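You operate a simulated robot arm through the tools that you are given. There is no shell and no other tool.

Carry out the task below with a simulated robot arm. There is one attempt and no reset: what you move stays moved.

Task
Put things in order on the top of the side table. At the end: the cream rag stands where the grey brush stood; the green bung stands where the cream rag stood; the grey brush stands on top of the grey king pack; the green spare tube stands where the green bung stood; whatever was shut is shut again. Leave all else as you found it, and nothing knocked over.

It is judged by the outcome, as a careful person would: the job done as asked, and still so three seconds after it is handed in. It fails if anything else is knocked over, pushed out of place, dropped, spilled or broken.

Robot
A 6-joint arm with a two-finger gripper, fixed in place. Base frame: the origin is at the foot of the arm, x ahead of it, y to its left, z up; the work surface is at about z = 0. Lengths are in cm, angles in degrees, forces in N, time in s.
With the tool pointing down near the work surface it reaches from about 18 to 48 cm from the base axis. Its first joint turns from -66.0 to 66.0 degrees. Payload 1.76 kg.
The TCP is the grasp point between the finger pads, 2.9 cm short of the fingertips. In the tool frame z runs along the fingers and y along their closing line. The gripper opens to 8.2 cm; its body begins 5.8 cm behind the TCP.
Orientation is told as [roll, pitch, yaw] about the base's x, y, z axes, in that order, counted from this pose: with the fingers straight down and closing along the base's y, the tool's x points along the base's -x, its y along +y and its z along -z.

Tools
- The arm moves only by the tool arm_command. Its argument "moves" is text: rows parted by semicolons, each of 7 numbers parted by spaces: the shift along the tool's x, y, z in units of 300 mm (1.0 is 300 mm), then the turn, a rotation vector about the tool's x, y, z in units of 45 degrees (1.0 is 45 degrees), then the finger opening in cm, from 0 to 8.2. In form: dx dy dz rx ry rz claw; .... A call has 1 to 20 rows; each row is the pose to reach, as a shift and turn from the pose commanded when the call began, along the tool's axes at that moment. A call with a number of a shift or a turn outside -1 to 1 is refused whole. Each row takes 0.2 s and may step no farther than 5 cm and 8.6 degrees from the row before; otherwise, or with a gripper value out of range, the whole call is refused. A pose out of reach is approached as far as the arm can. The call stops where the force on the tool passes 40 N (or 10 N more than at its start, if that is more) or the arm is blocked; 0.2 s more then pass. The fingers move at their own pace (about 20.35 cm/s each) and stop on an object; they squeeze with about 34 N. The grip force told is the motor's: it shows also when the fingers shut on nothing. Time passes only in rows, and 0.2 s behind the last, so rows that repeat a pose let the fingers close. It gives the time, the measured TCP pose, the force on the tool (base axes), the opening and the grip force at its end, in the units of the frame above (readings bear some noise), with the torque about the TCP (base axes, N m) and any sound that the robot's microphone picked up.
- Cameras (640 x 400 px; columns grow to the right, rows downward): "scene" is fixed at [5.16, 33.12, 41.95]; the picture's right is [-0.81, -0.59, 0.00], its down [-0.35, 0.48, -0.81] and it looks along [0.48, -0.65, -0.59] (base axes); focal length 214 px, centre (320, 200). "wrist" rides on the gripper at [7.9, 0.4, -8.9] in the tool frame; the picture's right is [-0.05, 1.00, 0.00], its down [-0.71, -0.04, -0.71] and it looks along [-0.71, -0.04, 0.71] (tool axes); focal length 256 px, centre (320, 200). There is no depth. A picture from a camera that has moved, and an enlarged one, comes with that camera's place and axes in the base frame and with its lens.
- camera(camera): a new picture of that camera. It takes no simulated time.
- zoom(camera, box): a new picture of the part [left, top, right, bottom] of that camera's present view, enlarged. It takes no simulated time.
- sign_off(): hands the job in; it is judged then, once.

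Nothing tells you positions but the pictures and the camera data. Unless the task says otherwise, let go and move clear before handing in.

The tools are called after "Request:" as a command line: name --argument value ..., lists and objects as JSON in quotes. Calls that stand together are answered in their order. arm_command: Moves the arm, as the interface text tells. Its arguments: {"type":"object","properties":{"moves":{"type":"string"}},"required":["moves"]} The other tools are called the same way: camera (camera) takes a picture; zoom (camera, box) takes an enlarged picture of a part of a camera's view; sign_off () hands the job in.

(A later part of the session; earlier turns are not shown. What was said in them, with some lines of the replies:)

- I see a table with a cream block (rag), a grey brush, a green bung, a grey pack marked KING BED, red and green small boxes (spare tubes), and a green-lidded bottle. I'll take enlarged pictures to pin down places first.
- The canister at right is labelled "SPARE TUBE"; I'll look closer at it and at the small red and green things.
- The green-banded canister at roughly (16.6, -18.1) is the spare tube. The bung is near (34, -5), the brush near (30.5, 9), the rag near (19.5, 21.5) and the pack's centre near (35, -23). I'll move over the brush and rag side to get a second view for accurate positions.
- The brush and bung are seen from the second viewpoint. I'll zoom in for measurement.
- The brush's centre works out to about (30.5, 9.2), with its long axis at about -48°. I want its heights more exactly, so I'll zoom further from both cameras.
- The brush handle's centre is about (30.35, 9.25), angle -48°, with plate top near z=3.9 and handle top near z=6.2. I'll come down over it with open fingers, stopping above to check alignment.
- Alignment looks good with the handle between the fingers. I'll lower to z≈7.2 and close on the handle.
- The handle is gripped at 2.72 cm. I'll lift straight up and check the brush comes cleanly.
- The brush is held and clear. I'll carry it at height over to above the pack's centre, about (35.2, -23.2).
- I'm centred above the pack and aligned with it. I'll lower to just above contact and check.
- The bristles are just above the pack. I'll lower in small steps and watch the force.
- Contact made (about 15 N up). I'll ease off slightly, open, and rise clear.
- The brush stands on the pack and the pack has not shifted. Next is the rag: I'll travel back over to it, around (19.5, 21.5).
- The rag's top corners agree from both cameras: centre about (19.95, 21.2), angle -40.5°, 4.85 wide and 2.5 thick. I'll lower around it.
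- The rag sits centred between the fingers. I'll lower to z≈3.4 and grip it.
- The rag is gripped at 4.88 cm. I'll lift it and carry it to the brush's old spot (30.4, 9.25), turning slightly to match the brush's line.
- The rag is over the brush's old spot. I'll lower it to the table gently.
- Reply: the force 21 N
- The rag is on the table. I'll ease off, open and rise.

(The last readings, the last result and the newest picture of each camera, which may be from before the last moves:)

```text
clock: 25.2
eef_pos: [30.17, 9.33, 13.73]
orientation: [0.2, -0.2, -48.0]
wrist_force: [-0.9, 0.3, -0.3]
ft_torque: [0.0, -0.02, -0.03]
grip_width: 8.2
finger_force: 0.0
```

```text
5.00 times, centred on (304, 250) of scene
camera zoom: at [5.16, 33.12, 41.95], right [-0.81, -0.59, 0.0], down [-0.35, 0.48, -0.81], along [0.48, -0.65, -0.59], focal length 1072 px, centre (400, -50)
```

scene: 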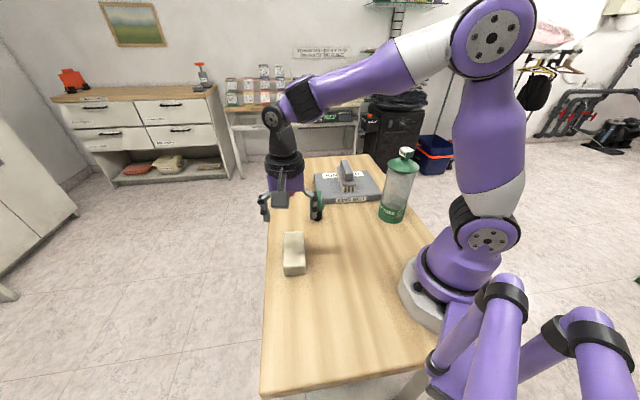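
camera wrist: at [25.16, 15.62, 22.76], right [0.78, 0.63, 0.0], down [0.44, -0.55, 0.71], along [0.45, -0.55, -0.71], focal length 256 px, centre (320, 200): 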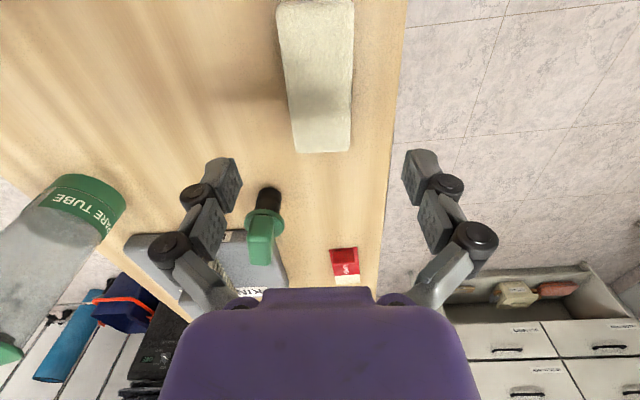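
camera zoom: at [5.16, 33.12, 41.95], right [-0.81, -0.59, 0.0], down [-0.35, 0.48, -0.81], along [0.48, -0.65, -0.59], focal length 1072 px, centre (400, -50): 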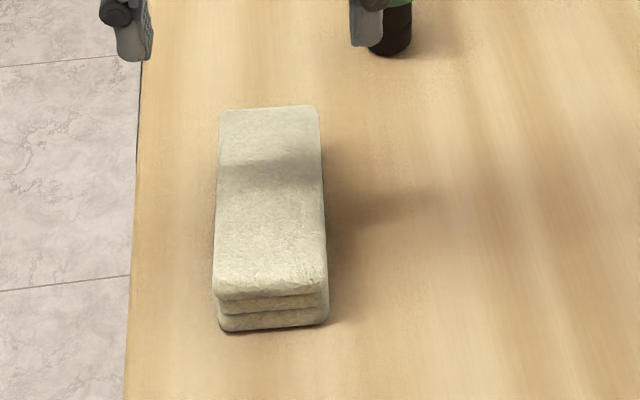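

The rag stands at about (30.2, 9.3), where the brush was. Now I'll back up a little to get a clear view of the bung near (34, -5).

Request:
arm_command --moves "-0.04 -0.047 -0.1 0 0 0 8.2; -0.12 -0.14 -0.18 0 0 0 8.2; -0.2037 -0.237 -0.21 0 0 0 8.2; -0.2037 -0.237 -0.21 0 0 0 8.2"

Request:
camera --camera "wrist"

Request:
zoom --camera "wrist" --box '[280, 100, 376, 160]'

Request:
zoom --camera "scene" --box '[293, 185, 341, 225]'

```text
clock: 26.2
eef_pos: [29.0, -0.05, 20.31]
orientation: [0.1, -0.1, -48.1]
wrist_force: [-0.2, -0.4, -0.4]
ft_torque: [-0.03, -0.03, -0.04]
grip_width: 8.2
finger_force: 0.1
```

```text
taken
camera wrist: at [23.89, 6.29, 29.14], right [0.78, 0.63, 0.0], down [0.44, -0.55, 0.71], along [0.45, -0.55, -0.71], focal length 256 px, centre (320, 200)
```

wrist: 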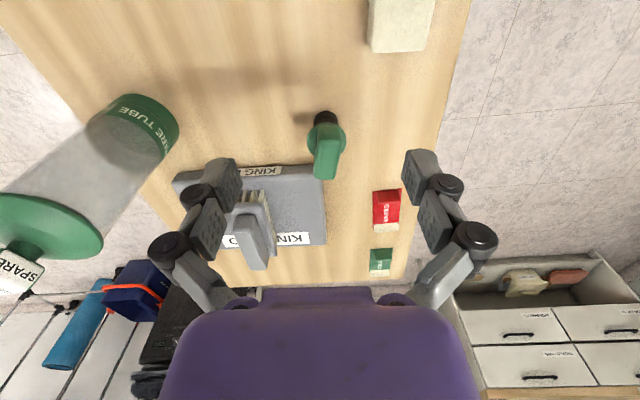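

```text
6.67 times, centred on (328, 130) of wrist
camera zoom: at [23.89, 6.29, 29.14], right [0.78, 0.63, 0.0], down [0.44, -0.55, 0.71], along [0.45, -0.55, -0.71], focal length 1707 px, centre (267, 667)
```

zoom: 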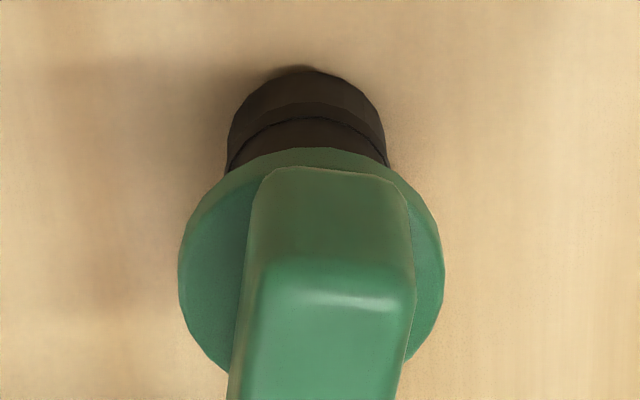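

```text
10.00 times, centred on (317, 205) of scene
camera zoom: at [5.16, 33.12, 41.95], right [-0.81, -0.59, 0.0], down [-0.35, 0.48, -0.81], along [0.48, -0.65, -0.59], focal length 2145 px, centre (350, 150)
```

zoom: 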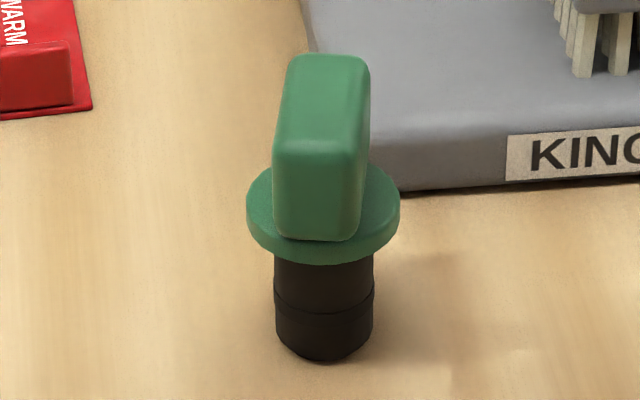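

Request:
zoom --camera "wrist" --box '[286, 120, 366, 190]'

```text
5.71 times, centred on (326, 155) of wrist
camera zoom: at [23.89, 6.29, 29.14], right [0.78, 0.63, 0.0], down [0.44, -0.55, 0.71], along [0.45, -0.55, -0.71], focal length 1463 px, centre (286, 457)
```

zoom: 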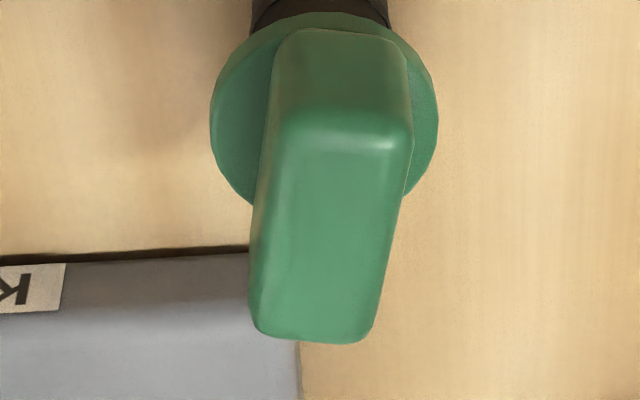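

The bung's knob centre is about (34.15, -5.3), top at z≈8.3, long axis -58°, about 2.3 wide. I'll move above it with the fingers turned to match.

Request:
arm_command --moves "-0.08 0.0035 0.05 0 0 0.0741 8.2; -0.165 0.007 0.14 0 0 0.1481 8.2; -0.245 0.0105 0.22 0 0 0.2222 8.2; -0.245 0.0105 0.26 0 0 0.2222 8.2; -0.245 0.0105 0.26 0 0 0.2222 8.2"

Request:
camera --camera "wrist"

Request:
zoom --camera "scene" --box '[266, 160, 362, 220]'

```text
clock: 27.4
eef_pos: [34.18, -5.25, 12.51]
orientation: [0.0, -0.1, -58.0]
wrist_force: [-0.2, -0.5, 0.2]
ft_torque: [0.02, -0.03, -0.01]
grip_width: 8.21
finger_force: 0.0
```

```text
taken
camera wrist: at [30.21, 1.85, 21.4], right [0.88, 0.48, 0.0], down [0.34, -0.62, 0.71], along [0.34, -0.62, -0.71], focal length 256 px, centre (320, 200)
```

wrist: 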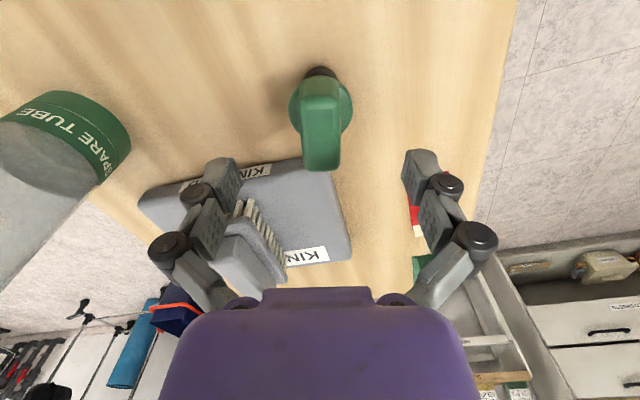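

```text
6.67 times, centred on (314, 190) of scene
camera zoom: at [5.17, 33.12, 41.95], right [-0.81, -0.59, 0.0], down [-0.35, 0.48, -0.81], along [0.48, -0.65, -0.59], focal length 1430 px, centre (360, 267)
```

zoom: 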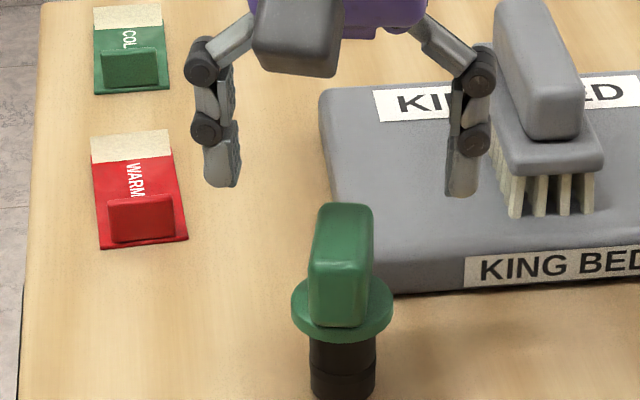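

Aligned. I'll lower over the knob and grip it.

Request:
arm_command --moves "0 0 0.07 0 0 0 8.2; 0 0 0.12 0 0 0 8.2; 0 0 0.138 0 0 0 8.2; 0 0 0.138 0 0 0 8.2; 0 0 0.138 0 0 0 4.0; 0 0 0.138 0 0 0 2.8; 0 0 0.138 0 0 0 0; 0 0 0.138 0 0 0 0; 0 0 0.138 0 0 0 0"

Request:
zoom --camera "scene" --box '[266, 160, 362, 220]'

Request:
camera --camera "wrist"

```text
clock: 29.4
eef_pos: [34.14, -5.25, 8.28]
orientation: [0.1, -0.1, -58.0]
wrist_force: [0.5, 0.5, 7.6]
ft_torque: [0.02, 0.01, 0.03]
grip_width: 2.28
finger_force: 34.2
```

```text
6.67 times, centred on (314, 190) of scene
camera zoom: at [5.16, 33.12, 41.95], right [-0.81, -0.59, 0.0], down [-0.35, 0.48, -0.81], along [0.48, -0.65, -0.59], focal length 1430 px, centre (360, 267)
```

zoom: 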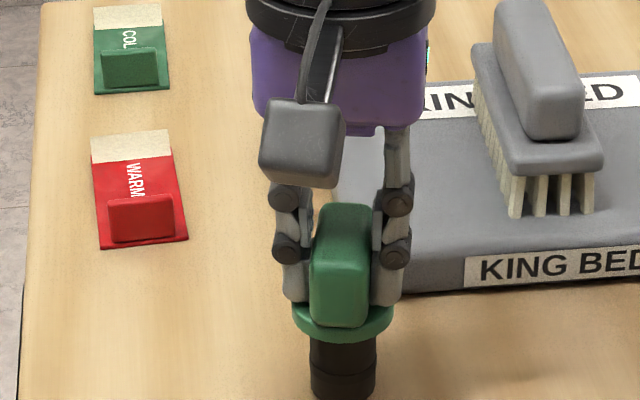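

```text
taken
camera wrist: at [30.23, 1.8, 17.29], right [0.87, 0.48, 0.0], down [0.34, -0.62, 0.71], along [0.34, -0.62, -0.71], focal length 256 px, centre (320, 200)
```

wrist: 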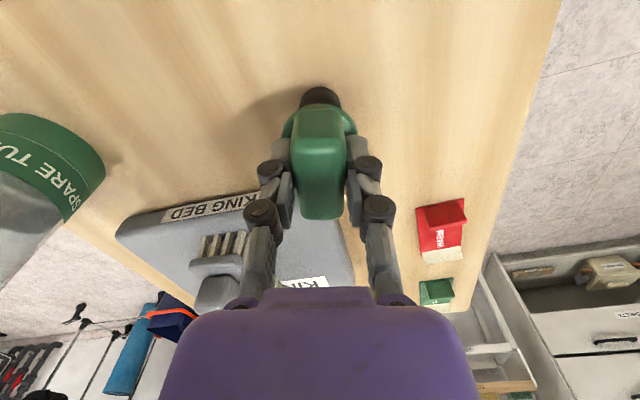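

The bung is gripped at 2.28 cm. I'll lift it clear.

Request:
arm_command --moves "0 0 -0.03 0 0 0 0; 0 0 -0.1 0 0 0 0; 0 0 -0.2 0 0 0 0; 0 0 -0.3 0 0 0 0; 0 0 -0.3 0 0 0 0"

Request:
arm_command --moves "0.06 0.004 0 0 0 0 0; 0.16 0.0107 0 0 0 0 0; 0.3 0.02 0 0 0 0 0; 0.45 0.03 0 0 0 0 0; 0.6 0.0401 0 0 0 0 0; 0.75 0.0501 0 0 0 0 0; 0.88 0.0588 0 0 0 0 0; 0.96 0.0641 0 0 0 0 0; 0.9987 0.0667 0 0 0 0 0; 0.9987 0.0667 0 0 0 0 0; 0.9987 0.0667 0 0 0 0 0"

Request:
camera --camera "scene"

Request:
camera --camera "wrist"

```text
clock: 30.6
eef_pos: [34.17, -5.27, 17.27]
orientation: [0.1, 0.0, -57.9]
wrist_force: [0.6, -0.5, 0.0]
ft_torque: [0.02, -0.03, -0.01]
grip_width: 2.29
finger_force: 34.1
```

```text
clock: 33.0
eef_pos: [19.91, 21.15, 17.31]
orientation: [0.1, -0.1, -58.0]
wrist_force: [0.0, 0.0, -1.0]
ft_torque: [0.0, 0.0, -0.01]
grip_width: 2.28
finger_force: 33.8
```

```text
taken
```

scene: 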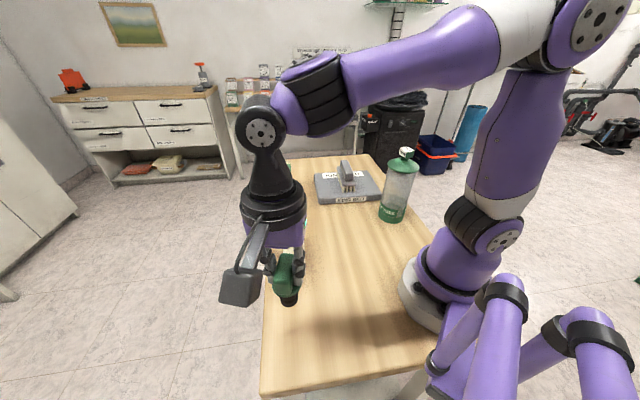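

```text
taken
camera wrist: at [15.95, 28.31, 26.19], right [0.88, 0.48, 0.0], down [0.34, -0.62, 0.71], along [0.34, -0.62, -0.71], focal length 256 px, centre (320, 200)
```

wrist: 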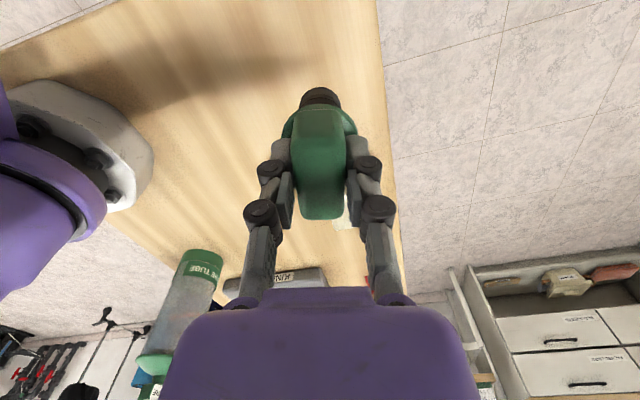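

The bung is over the rag's old spot. I'll lower it gently to the table.

Request:
arm_command --moves "0 0 0.1 0 0 0 0; 0 0 0.2 0 0 0 0; 0 0 0.26 0 0 0 0; 0 0 0.288 0 0 0 0; 0 0 0.294 0 0 0 0; 0 0 0.294 0 0 0 0"

Request:
zoom --camera "scene" --box '[240, 260, 368, 340]'

```text
clock: 34.4
eef_pos: [19.96, 21.13, 8.32]
orientation: [0.0, -0.1, -58.0]
wrist_force: [0.3, 0.1, -0.4]
ft_torque: [0.01, -0.02, 0.01]
grip_width: 2.27
finger_force: 33.8
```

```text
5.00 times, centred on (304, 300) of scene
camera zoom: at [5.17, 33.12, 41.95], right [-0.81, -0.59, 0.0], down [-0.35, 0.48, -0.81], along [0.48, -0.65, -0.59], focal length 1072 px, centre (400, -300)
```

zoom: 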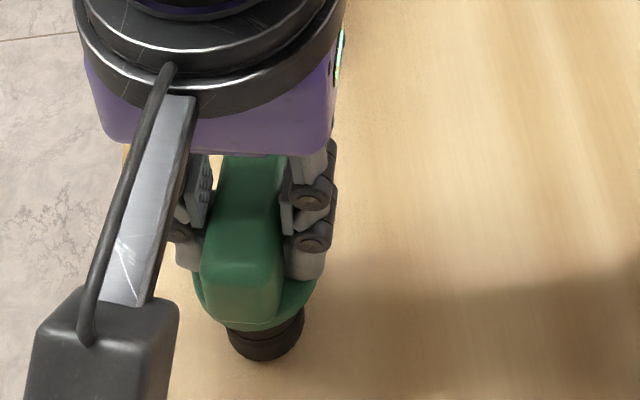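

Request:
arm_command --moves "0 0 0.003 0 0 0 0; 0 0 0.006 0 0 0 0; 0 0 0.008 0 0 0 0; 0 0 0.008 0 0 0 0"

```text
clock: 35.4
eef_pos: [19.95, 21.22, 8.26]
orientation: [0.3, 0.0, -58.0]
wrist_force: [-4.1, -0.5, 27.5]
ft_torque: [-0.08, 0.24, 0.0]
grip_width: 2.28
finger_force: 34.1
```

Firm contact with the table. I'll ease off, open and rise straight up.

Request:
arm_command --moves "0 0 -0.003 0 0 0 0; 0 0 -0.003 0 0 0 0; 0 0 -0.003 0 0 0 2.8; 0 0 -0.003 0 0 0 4; 0 0 -0.003 0 0 0 5.5; 0 0 -0.03 0 0 0 6.5; 0 0 -0.1 0 0 0 6.5; 0 0 -0.22 0 0 0 8.2; 0 0 -0.35 0 0 0 8.2; 0 0 -0.35 0 0 0 8.2"

Request:
camera --camera "scene"

Request:
zoom --camera "scene" --box '[240, 260, 368, 340]'

Request:
camera --camera "wrist"

```text
clock: 37.6
eef_pos: [19.91, 21.13, 18.76]
orientation: [0.1, -0.2, -57.9]
wrist_force: [0.2, 0.2, 0.3]
ft_torque: [0.01, -0.01, 0.02]
grip_width: 8.21
finger_force: 0.1
```

```text
taken
```

scene: 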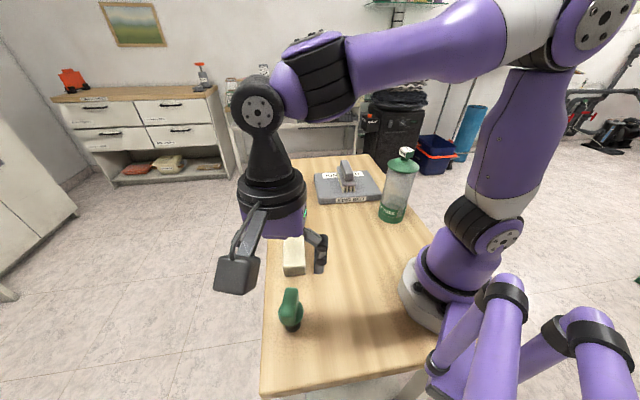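

```text
5.00 times, centred on (304, 300) of scene
camera zoom: at [5.16, 33.12, 41.95], right [-0.81, -0.59, 0.0], down [-0.35, 0.48, -0.81], along [0.48, -0.65, -0.59], focal length 1072 px, centre (400, -300)
```

zoom: 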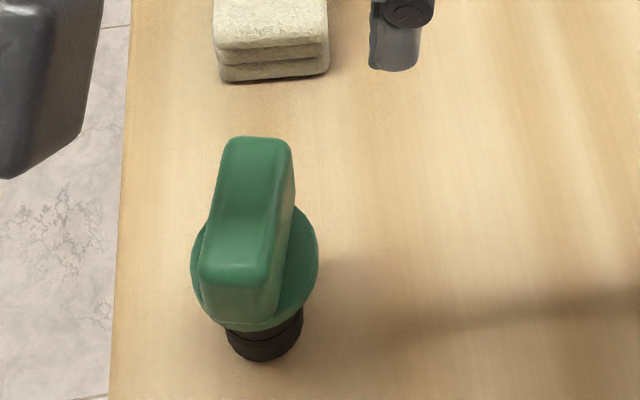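

```text
taken
camera wrist: at [15.98, 28.25, 27.67], right [0.88, 0.48, 0.0], down [0.34, -0.62, 0.71], along [0.34, -0.62, -0.71], focal length 256 px, centre (320, 200)
```

wrist: 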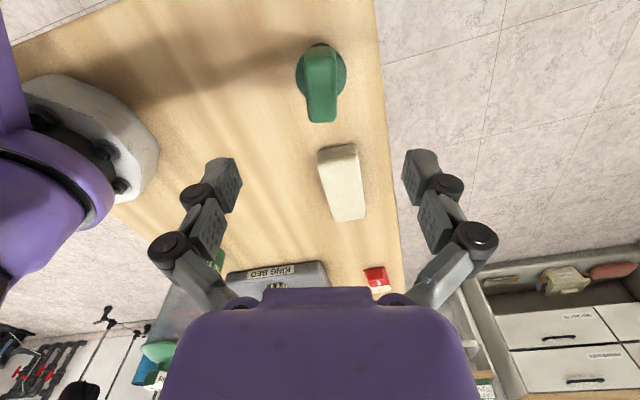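

The bung stands where the rag was. Last is the spare tube: I'll travel high over to it, coming in above its knob, to look at its lid and measure it.

Request:
arm_command --moves "-0.0655 -0.0091 -0.08 0 0 -0.0222 8.2; -0.1833 -0.0254 -0.17 0 0 -0.0622 8.2; -0.3077 -0.0426 -0.25 0 0 -0.1044 8.2; -0.4321 -0.0599 -0.32 0 0 -0.1467 8.2; -0.5565 -0.0771 -0.36 0 0 -0.1889 8.2; -0.6547 -0.0907 -0.3733 0 0 -0.2222 8.2; -0.6547 -0.0907 -0.3733 0 0 -0.2222 8.2"

Request:
camera --camera "wrist"

Request:
zoom --camera "scene" --box '[366, 140, 430, 180]'

Request:
zoom --camera "scene" --box '[366, 185, 430, 225]'

```text
clock: 39.2
eef_pos: [28.16, 2.98, 29.85]
orientation: [0.1, -0.1, -47.9]
wrist_force: [-0.4, -0.3, -1.2]
ft_torque: [0.02, 0.01, -0.02]
grip_width: 8.2
finger_force: 0.0
```

```text
taken
camera wrist: at [23.02, 9.31, 38.79], right [0.78, 0.63, 0.0], down [0.44, -0.55, 0.71], along [0.45, -0.55, -0.71], focal length 256 px, centre (320, 200)
```

wrist: 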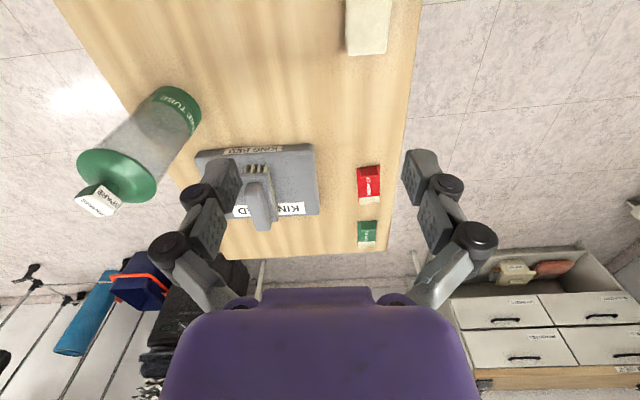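

```text
10.00 times, centred on (398, 160) of scene
camera zoom: at [5.17, 33.12, 41.95], right [-0.81, -0.59, 0.0], down [-0.35, 0.48, -0.81], along [0.48, -0.65, -0.59], focal length 2145 px, centre (-460, 600)
```

zoom: 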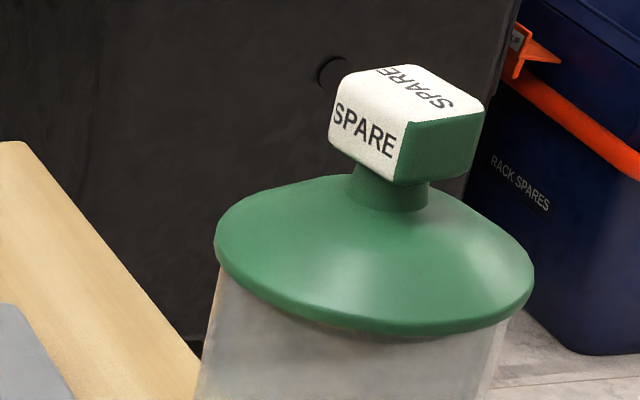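

```text
10.00 times, centred on (398, 205) of scene
camera zoom: at [5.17, 33.12, 41.95], right [-0.81, -0.59, 0.0], down [-0.35, 0.48, -0.81], along [0.48, -0.65, -0.59], focal length 2145 px, centre (-460, 150)
```

zoom: 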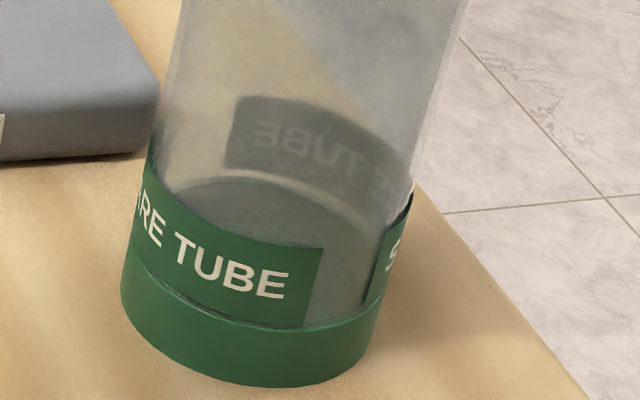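

Request:
zoom --camera "wrist" --box '[60, 130, 188, 210]'

Request:
zoom --camera "wrist" --box '[100, 75, 228, 155]'

```text
5.00 times, centred on (124, 170) of wrist
camera zoom: at [23.02, 9.31, 38.79], right [0.78, 0.63, 0.0], down [0.44, -0.55, 0.71], along [0.45, -0.55, -0.71], focal length 1280 px, centre (1300, 350)
```

zoom: 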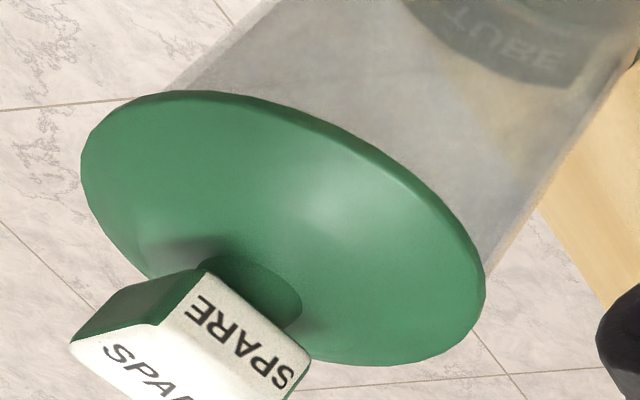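

```text
5.00 times, centred on (164, 115) of wrist
camera zoom: at [23.02, 9.31, 38.79], right [0.78, 0.63, 0.0], down [0.44, -0.55, 0.71], along [0.45, -0.55, -0.71], focal length 1280 px, centre (1100, 625)
```

zoom: 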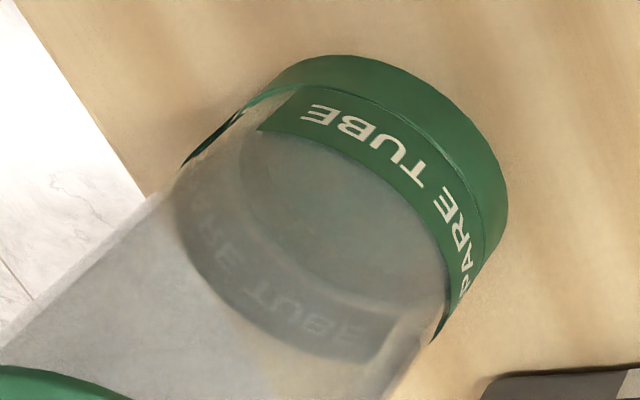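

The tube's axis comes out near (17.1, -19.5), with base diameter about 7.4, lid diameter about 8.3, and knob z≈19.2–21.1. The lid may be loose, so I'll go above the knob, look, and test it cautiously before trusting it to carry the tube.

Request:
arm_command --moves "-0.03 -0.075 0 0 0 -0.05 8.2; -0.08 -0.2 0.01 0 0 -0.12 8.2; -0.13 -0.33 0.02 0 0 -0.19 8.2; -0.185 -0.46 0.03 0 0 -0.26 8.2; -0.235 -0.585 0.04 0 0 -0.34 8.2; -0.28 -0.7 0.05 0 0 -0.41 8.2; -0.3095 -0.772 0.06 0 0 -0.4444 8.2; -0.3095 -0.772 0.06 0 0 -0.4444 8.2"

Request:
camera --camera "wrist"

Request:
camera --camera "scene"

```text
clock: 41.0
eef_pos: [17.04, -19.37, 28.08]
orientation: [0.1, -0.2, -28.0]
wrist_force: [-0.5, -0.7, -0.5]
ft_torque: [0.05, -0.03, -0.02]
grip_width: 8.21
finger_force: 0.0
```

```text
taken
camera wrist: at [10.21, -15.14, 36.95], right [0.52, 0.86, 0.0], down [0.6, -0.36, 0.71], along [0.61, -0.36, -0.71], focal length 256 px, centre (320, 200)
```

wrist: 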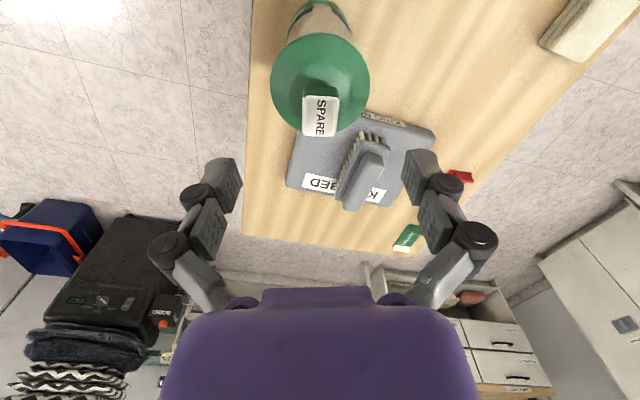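

```text
taken
```

scene: 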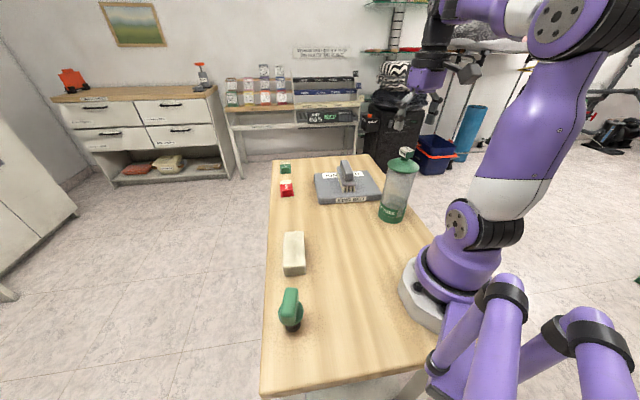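

Request:
zoom --camera "wrist" --box '[270, 60, 398, 140]'

Request:
zoom --camera "wrist" --box '[256, 0, 384, 80]'

Request:
zoom --camera "scene" --box '[374, 80, 438, 230]'

```text
5.00 times, centred on (334, 100) of wrist
camera zoom: at [10.21, -15.14, 36.95], right [0.52, 0.86, 0.0], down [0.6, -0.36, 0.71], along [0.61, -0.36, -0.71], focal length 1280 px, centre (250, 700)
```

zoom: 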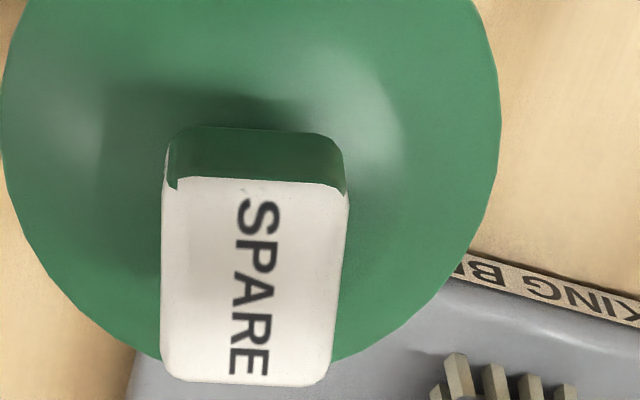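

```text
5.00 times, centred on (320, 40) of wrist
camera zoom: at [10.21, -15.14, 36.95], right [0.52, 0.86, 0.0], down [0.6, -0.36, 0.71], along [0.61, -0.36, -0.71], focal length 1280 px, centre (320, 1000)
```

zoom: 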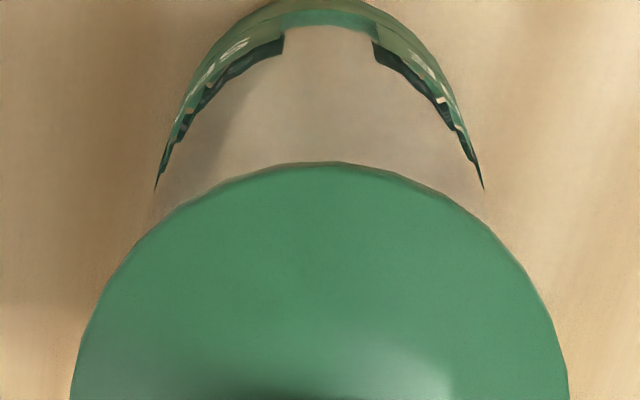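

```text
2.67 times, centred on (406, 155) of scene
camera zoom: at [5.16, 33.12, 41.95], right [-0.81, -0.59, 0.0], down [-0.35, 0.48, -0.81], along [0.48, -0.65, -0.59], focal length 572 px, centre (91, 320)
```

zoom: 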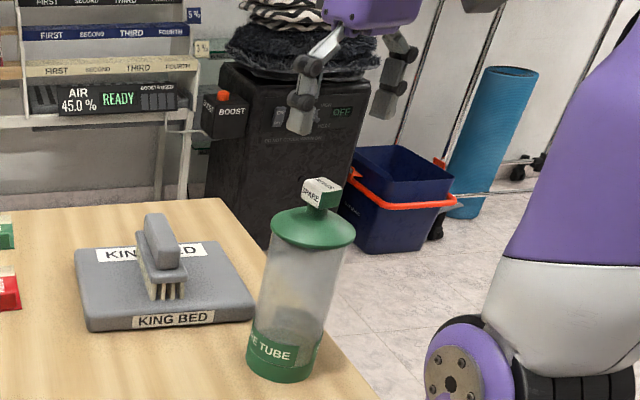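

The knob's centre is (17.2, -19.36), about 2.4 by 2.9, with its long axis at -33°. I'll come down and grip it gently, then do a tiny test lift.

Request:
arm_command --moves "-0.0047 0.0025 0.05 0 0 0.1111 8.2; -0.0047 0.0025 0.12 0 0 0.1111 8.2; -0.0047 0.0025 0.18 0 0 0.1111 8.2; -0.0047 0.0025 0.2193 0 0 0.1111 8.2; -0.0047 0.0025 0.2193 0 0 0.1111 8.2"

Request:
camera --camera "wrist"

Request:
zoom --camera "scene" --box '[366, 120, 446, 170]'

```text
clock: 42.2
eef_pos: [17.22, -19.39, 21.48]
orientation: [0.0, -0.1, -33.0]
wrist_force: [0.2, -0.3, 0.0]
ft_torque: [0.03, 0.0, 0.02]
grip_width: 8.18
finger_force: 0.0
```

```text
taken
camera wrist: at [10.76, -14.53, 30.46], right [0.59, 0.81, 0.0], down [0.57, -0.42, 0.71], along [0.57, -0.42, -0.71], focal length 256 px, centre (320, 200)
```

wrist: 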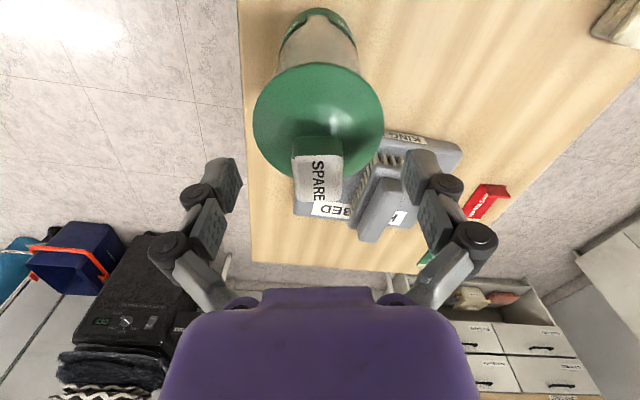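

```text
8.00 times, centred on (406, 145) of scene
camera zoom: at [5.16, 33.12, 41.95], right [-0.81, -0.59, 0.0], down [-0.35, 0.48, -0.81], along [0.48, -0.65, -0.59], focal length 1716 px, centre (-368, 640)
```

zoom: 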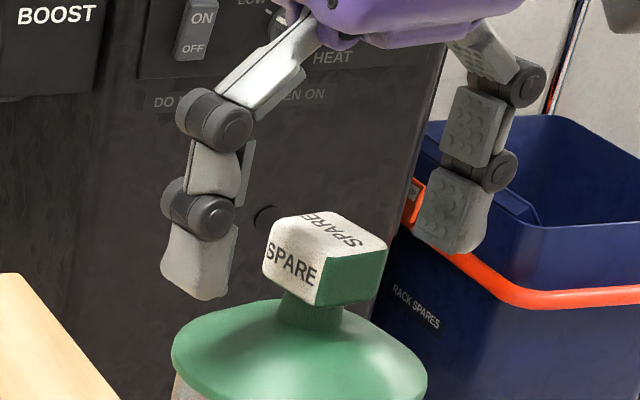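

The fingers straddle the knob. I'll close on it.

Request:
arm_command --moves "0 0 0.005 0 0 0 5; 0 0 0.01 0 0 0 3.4; 0 0 0.01 0 0 0 0; 0 0 0.01 0 0 0 0; 0 0 0.01 0 0 0 0"

Request:
zoom --camera "scene" --box '[366, 120, 446, 170]'

Request:
zoom --camera "scene" --box '[366, 185, 430, 225]'

```text
clock: 43.4
eef_pos: [17.23, -19.35, 21.3]
orientation: [0.0, -0.2, -33.0]
wrist_force: [-0.4, -2.8, 15.8]
ft_torque: [-0.17, -0.07, -0.08]
grip_width: 2.22
finger_force: 34.5
```

```text
8.00 times, centred on (406, 145) of scene
camera zoom: at [5.16, 33.12, 41.94], right [-0.81, -0.59, 0.0], down [-0.35, 0.48, -0.81], along [0.48, -0.65, -0.59], focal length 1716 px, centre (-368, 640)
```

zoom: 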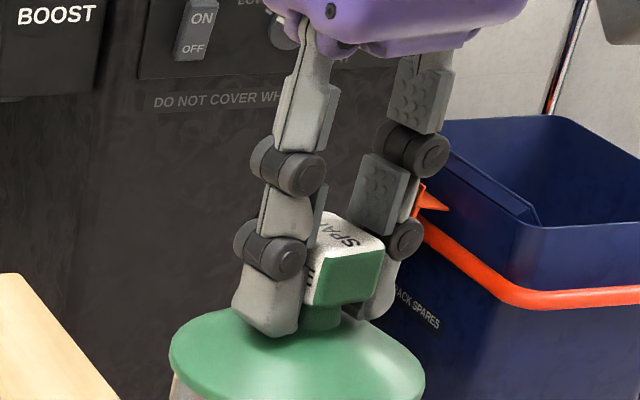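

```text
10.00 times, centred on (398, 205) of scene
camera zoom: at [5.16, 33.12, 41.94], right [-0.81, -0.59, 0.0], down [-0.35, 0.48, -0.81], along [0.48, -0.65, -0.59], focal length 2145 px, centre (-460, 150)
```

zoom: 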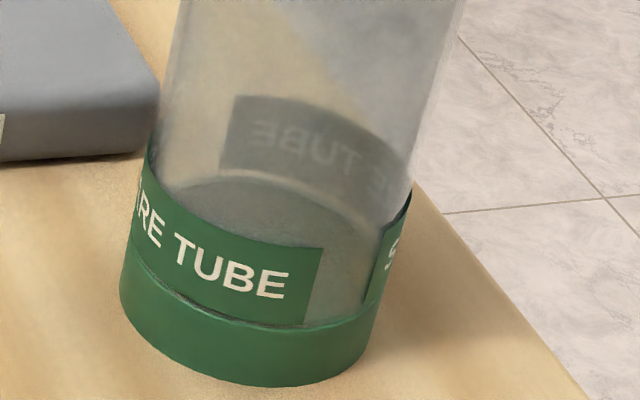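

Gripped at 2.22 cm. Now a very small test lift of about 0.5 cm to see whether the tube comes up with its lid.

Request:
arm_command --moves "0 0 -0.005 0 0 0 0; 0 0 -0.01 0 0 0 0; 0 0 -0.016 0 0 0 0; 0 0 -0.016 0 0 0 0; 0 0 -0.016 0 0 0 0"

Request:
zoom --camera "scene" --box '[366, 140, 446, 190]'

Request:
zoom --camera "scene" --box '[366, 185, 430, 225]'

```text
clock: 44.6
eef_pos: [17.14, -19.32, 21.79]
orientation: [0.1, -0.1, -33.0]
wrist_force: [0.2, 0.2, -1.3]
ft_torque: [0.02, 0.02, 0.01]
grip_width: 2.2
finger_force: 34.1
```

```text
8.00 times, centred on (406, 165) of scene
camera zoom: at [5.17, 33.12, 41.95], right [-0.81, -0.59, 0.0], down [-0.35, 0.48, -0.81], along [0.48, -0.65, -0.59], focal length 1716 px, centre (-368, 480)
```

zoom: 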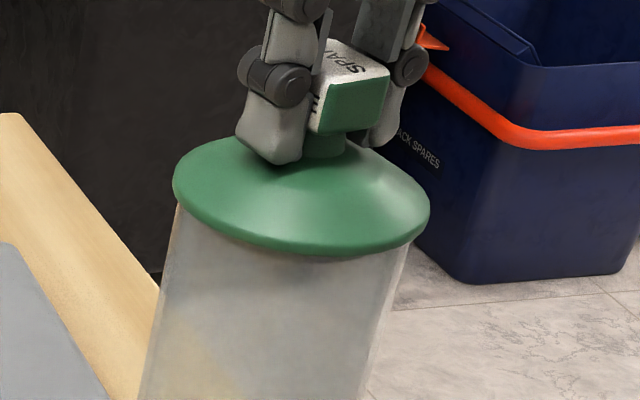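

```text
10.00 times, centred on (398, 205) of scene
camera zoom: at [5.17, 33.12, 41.95], right [-0.81, -0.59, 0.0], down [-0.35, 0.48, -0.81], along [0.48, -0.65, -0.59], focal length 2145 px, centre (-460, 150)
```

zoom: 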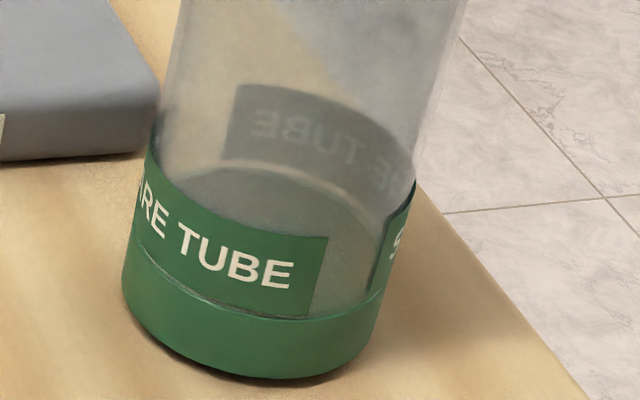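

The whole tube rose with its lid: the base visibly left the table and the load is about 1.3 N. I'll lift another 1.5 cm slowly and confirm the lid and body stay together before travelling.

Request:
arm_command --moves "0 0 -0.006 0 0 0 0; 0 0 -0.015 0 0 0 0; 0 0 -0.027 0 0 0 0; 0 0 -0.04 0 0 0 0; 0 0 -0.05 0 0 0 0; 0 0 -0.05 0 0 0 0; 0 0 -0.05 0 0 0 0"

Request:
zoom --camera "scene" --box '[350, 130, 446, 190]'

Request:
zoom --camera "scene" --box '[350, 170, 446, 230]'

```text
clock: 46.2
eef_pos: [17.21, -19.23, 23.19]
orientation: [0.1, -0.1, -32.9]
wrist_force: [0.4, 0.0, -1.4]
ft_torque: [0.0, 0.0, 0.01]
grip_width: 2.23
finger_force: 33.5
```

```text
6.67 times, centred on (398, 160) of scene
camera zoom: at [5.17, 33.12, 41.95], right [-0.81, -0.59, 0.0], down [-0.35, 0.48, -0.81], along [0.48, -0.65, -0.59], focal length 1430 px, centre (-200, 467)
```

zoom: 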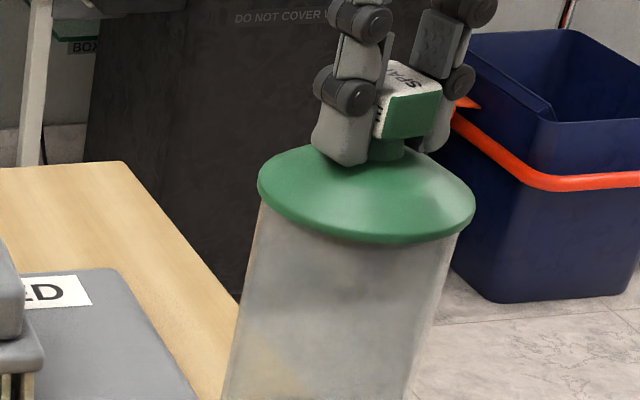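

```text
6.67 times, centred on (398, 200) of scene
camera zoom: at [5.17, 33.12, 41.95], right [-0.81, -0.59, 0.0], down [-0.35, 0.48, -0.81], along [0.48, -0.65, -0.59], focal length 1430 px, centre (-200, 200)
```

zoom: 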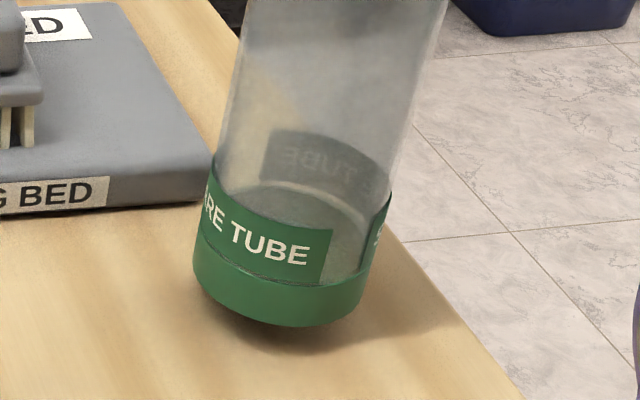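

The tube and lid hold together. I'll carry it slowly and low to the bung's old spot (34.2, -5.3).

Request:
arm_command --moves "-0.0044 0.0141 0 0 0 0 0; -0.0154 0.0492 0 0 0 0 0; -0.0329 0.1054 0 0 0 0 0; -0.0548 0.1757 0 0 0 0 0; -0.0768 0.2459 0 0 0 0 0; -0.0987 0.3162 0 0 0 0 0; -0.1206 0.3865 0 0 0 0 0; -0.1425 0.4568 0 0 0 0 0; -0.1645 0.527 0 0 0 0 0; -0.1864 0.5973 0 0 0 0 0; -0.2018 0.6465 0 0 0 0 0; -0.2127 0.6816 0 0 0 0 0; -0.2171 0.6957 0 0 0 0 0; -0.2193 0.7027 0 0 0 0 0; -0.2193 0.7027 0 0 0 0 0; -0.2193 0.7027 0 0 0 0 0"

Request:
camera --camera "scene"

Request:
zoom --camera "scene" --box '[276, 150, 372, 230]'

Request:
camera --camera "wrist"

```text
clock: 49.6
eef_pos: [34.14, -5.27, 23.23]
orientation: [0.2, -0.1, -33.1]
wrist_force: [-0.4, -0.7, -0.4]
ft_torque: [0.0, -0.03, -0.03]
grip_width: 2.21
finger_force: 33.8
```

```text
taken
```

scene: 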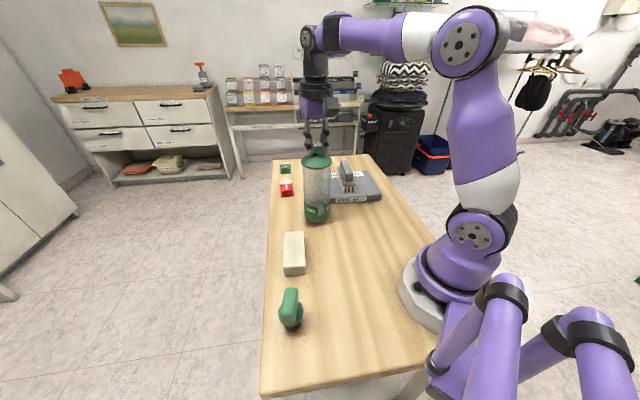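

```text
5.00 times, centred on (324, 190) of scene
camera zoom: at [5.17, 33.12, 41.95], right [-0.81, -0.59, 0.0], down [-0.35, 0.48, -0.81], along [0.48, -0.65, -0.59], focal length 1072 px, centre (300, 250)
```

zoom: 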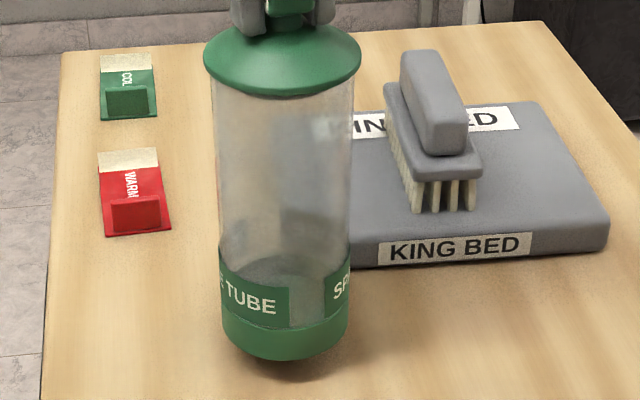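

```text
taken
camera wrist: at [27.7, -0.37, 32.17], right [0.59, 0.81, 0.0], down [0.57, -0.42, 0.71], along [0.57, -0.42, -0.71], focal length 256 px, centre (320, 200)
```

wrist: 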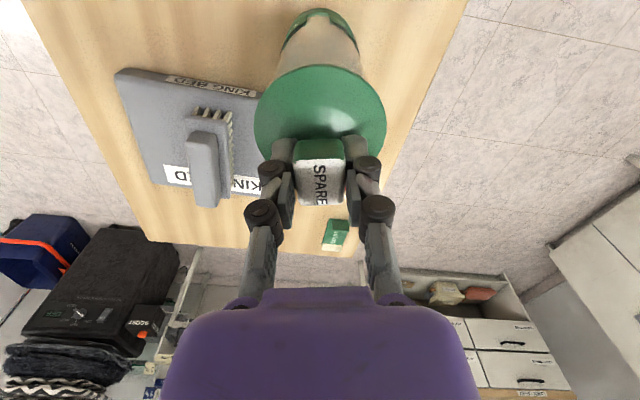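

The tube is over the bung's old spot. I'll lower it slowly.

Request:
arm_command --moves "0 0 0.012 0 0 0 0; 0 0 0.028 0 0 0 0; 0 0 0.042 0 0 0 0; 0 0 0.052 0 0 0 0; 0 0 0.056 0 0 0 0; 0 0 0.056 0 0 0 0"

Request:
zoom --camera "scene" --box '[286, 190, 350, 230]'

```text
clock: 51.0
eef_pos: [34.08, -5.28, 21.66]
orientation: [0.1, -0.2, -33.0]
wrist_force: [0.4, -0.4, -1.1]
ft_torque: [0.01, -0.03, -0.02]
grip_width: 2.2
finger_force: 33.8
```

```text
10.00 times, centred on (318, 210) of scene
camera zoom: at [5.17, 33.12, 41.95], right [-0.81, -0.59, 0.0], down [-0.35, 0.48, -0.81], along [0.48, -0.65, -0.59], focal length 2145 px, centre (340, 100)
```

zoom: 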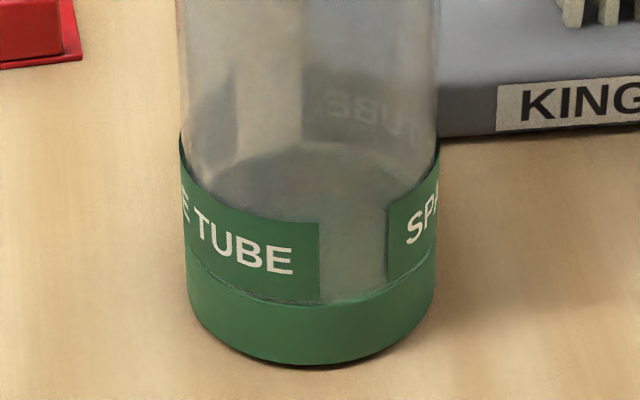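

Request:
arm_command --moves "0 0 0.003 0 0 0 0; 0 0 0.006 0 0 0 0; 0 0 0.006 0 0 0 0"

```text
clock: 51.8
eef_pos: [34.22, -5.34, 21.46]
orientation: [0.1, -0.1, -33.0]
wrist_force: [0.0, 0.6, -0.6]
ft_torque: [-0.03, 0.01, -0.03]
grip_width: 2.21
finger_force: 33.9
```

Request:
arm_command --moves "0 0 0.002 0 0 0 0; 0 0 0.004 0 0 0 0; 0 0 0.004 0 0 0 0"

Request:
zoom --camera "scene" --box '[286, 190, 350, 230]'

```text
clock: 52.6
eef_pos: [34.3, -5.22, 21.28]
orientation: [0.0, -0.1, -33.1]
wrist_force: [-1.2, 0.9, 8.9]
ft_torque: [0.03, 0.25, -0.05]
grip_width: 2.22
finger_force: 34.2
```

```text
10.00 times, centred on (318, 210) of scene
camera zoom: at [5.16, 33.12, 41.95], right [-0.81, -0.59, 0.0], down [-0.35, 0.48, -0.81], along [0.48, -0.65, -0.59], focal length 2145 px, centre (340, 100)
```

zoom: 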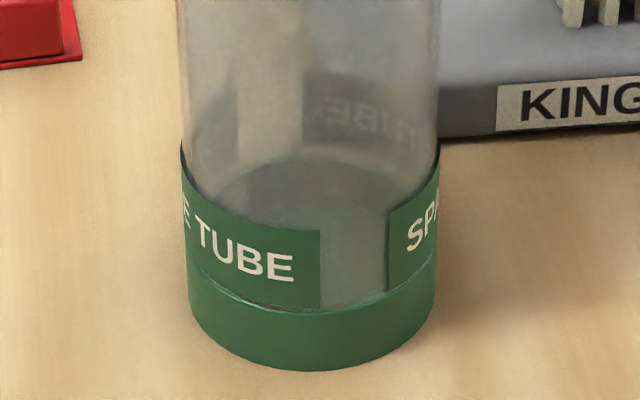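

The tube is on the table (about 9 N). I'll ease off a touch, open slowly and rise straight up.

Request:
arm_command --moves "0 0 -0.0015 0 0 0 0; 0 0 -0.0015 0 0 0 0; 0 0 -0.0015 0 0 0 2.6; 0 0 -0.0015 0 0 0 3.2; 0 0 -0.003 0 0 0 4; 0 0 -0.003 0 0 0 5.5; 0 0 -0.02 0 0 0 7; 0 0 -0.06 0 0 0 8.2; 0 0 -0.14 0 0 0 8.2; 0 0 -0.24 0 0 0 8.2; 0 0 -0.3 0 0 0 8.2; 0 0 -0.3 0 0 0 8.2"

Request:
camera --camera "scene"

Request:
zoom --camera "scene" --box '[276, 140, 404, 230]'

Request:
camera --camera "wrist"

```text
clock: 55.2
eef_pos: [34.19, -5.28, 30.23]
orientation: [0.1, -0.1, -33.1]
wrist_force: [0.8, 0.4, -0.6]
ft_torque: [-0.03, -0.03, -0.01]
grip_width: 8.17
finger_force: 0.0
```

```text
taken
```

scene: 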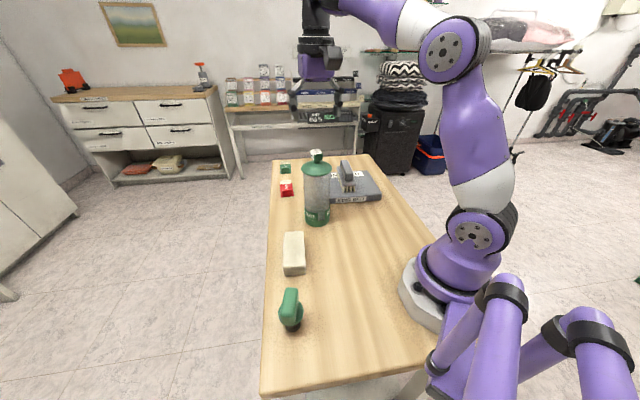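

```text
4.44 times, centred on (340, 185) of scene
camera zoom: at [5.16, 33.12, 41.95], right [-0.81, -0.59, 0.0], down [-0.35, 0.48, -0.81], along [0.48, -0.65, -0.59], focal length 953 px, centre (231, 267)
```

zoom: 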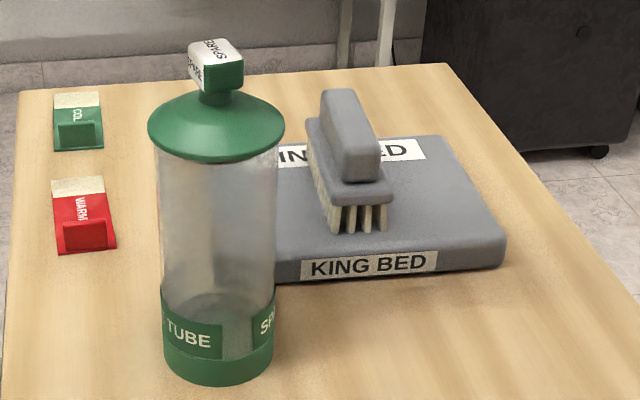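

```text
taken
camera wrist: at [27.63, -0.44, 39.21], right [0.59, 0.81, 0.0], down [0.57, -0.42, 0.71], along [0.57, -0.42, -0.71], focal length 256 px, centre (320, 200)
```

wrist: 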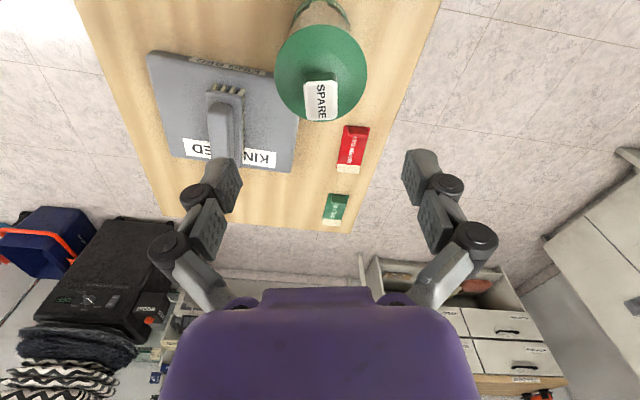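

The cream rag stands where the brush was, the bung where the rag was, and the brush on the king pack. The spare tube, with its lid still shut, stands where the bung was. The red and green packs and the king pack look unmoved, and the gripper is open and clear, so I'm handing in.

Request:
sign_off

```text
The job is handed in.
```

The side table is in order, and I've handed the job in. The final pictures show:

- **Cream rag:** it stands where the grey brush stood, turned about 8° to match the brush's line.
- **Green bung:** it stands upright where the rag stood.
- **Grey brush:** it stands near the middle of the grey king pack, and the pack looks unmoved.
- **Green spare tube:** it stands where the bung stood, with its lid still shut. I carried it by the knob on its lid, after a small test lift showed the tube came up with the lid.

By my measurements from the pictures, each item is within about 3 mm of its spot. Nothing was knocked over, and the red and green packs look untouched. The gripper is open, about 6 cm above the tube's knob.
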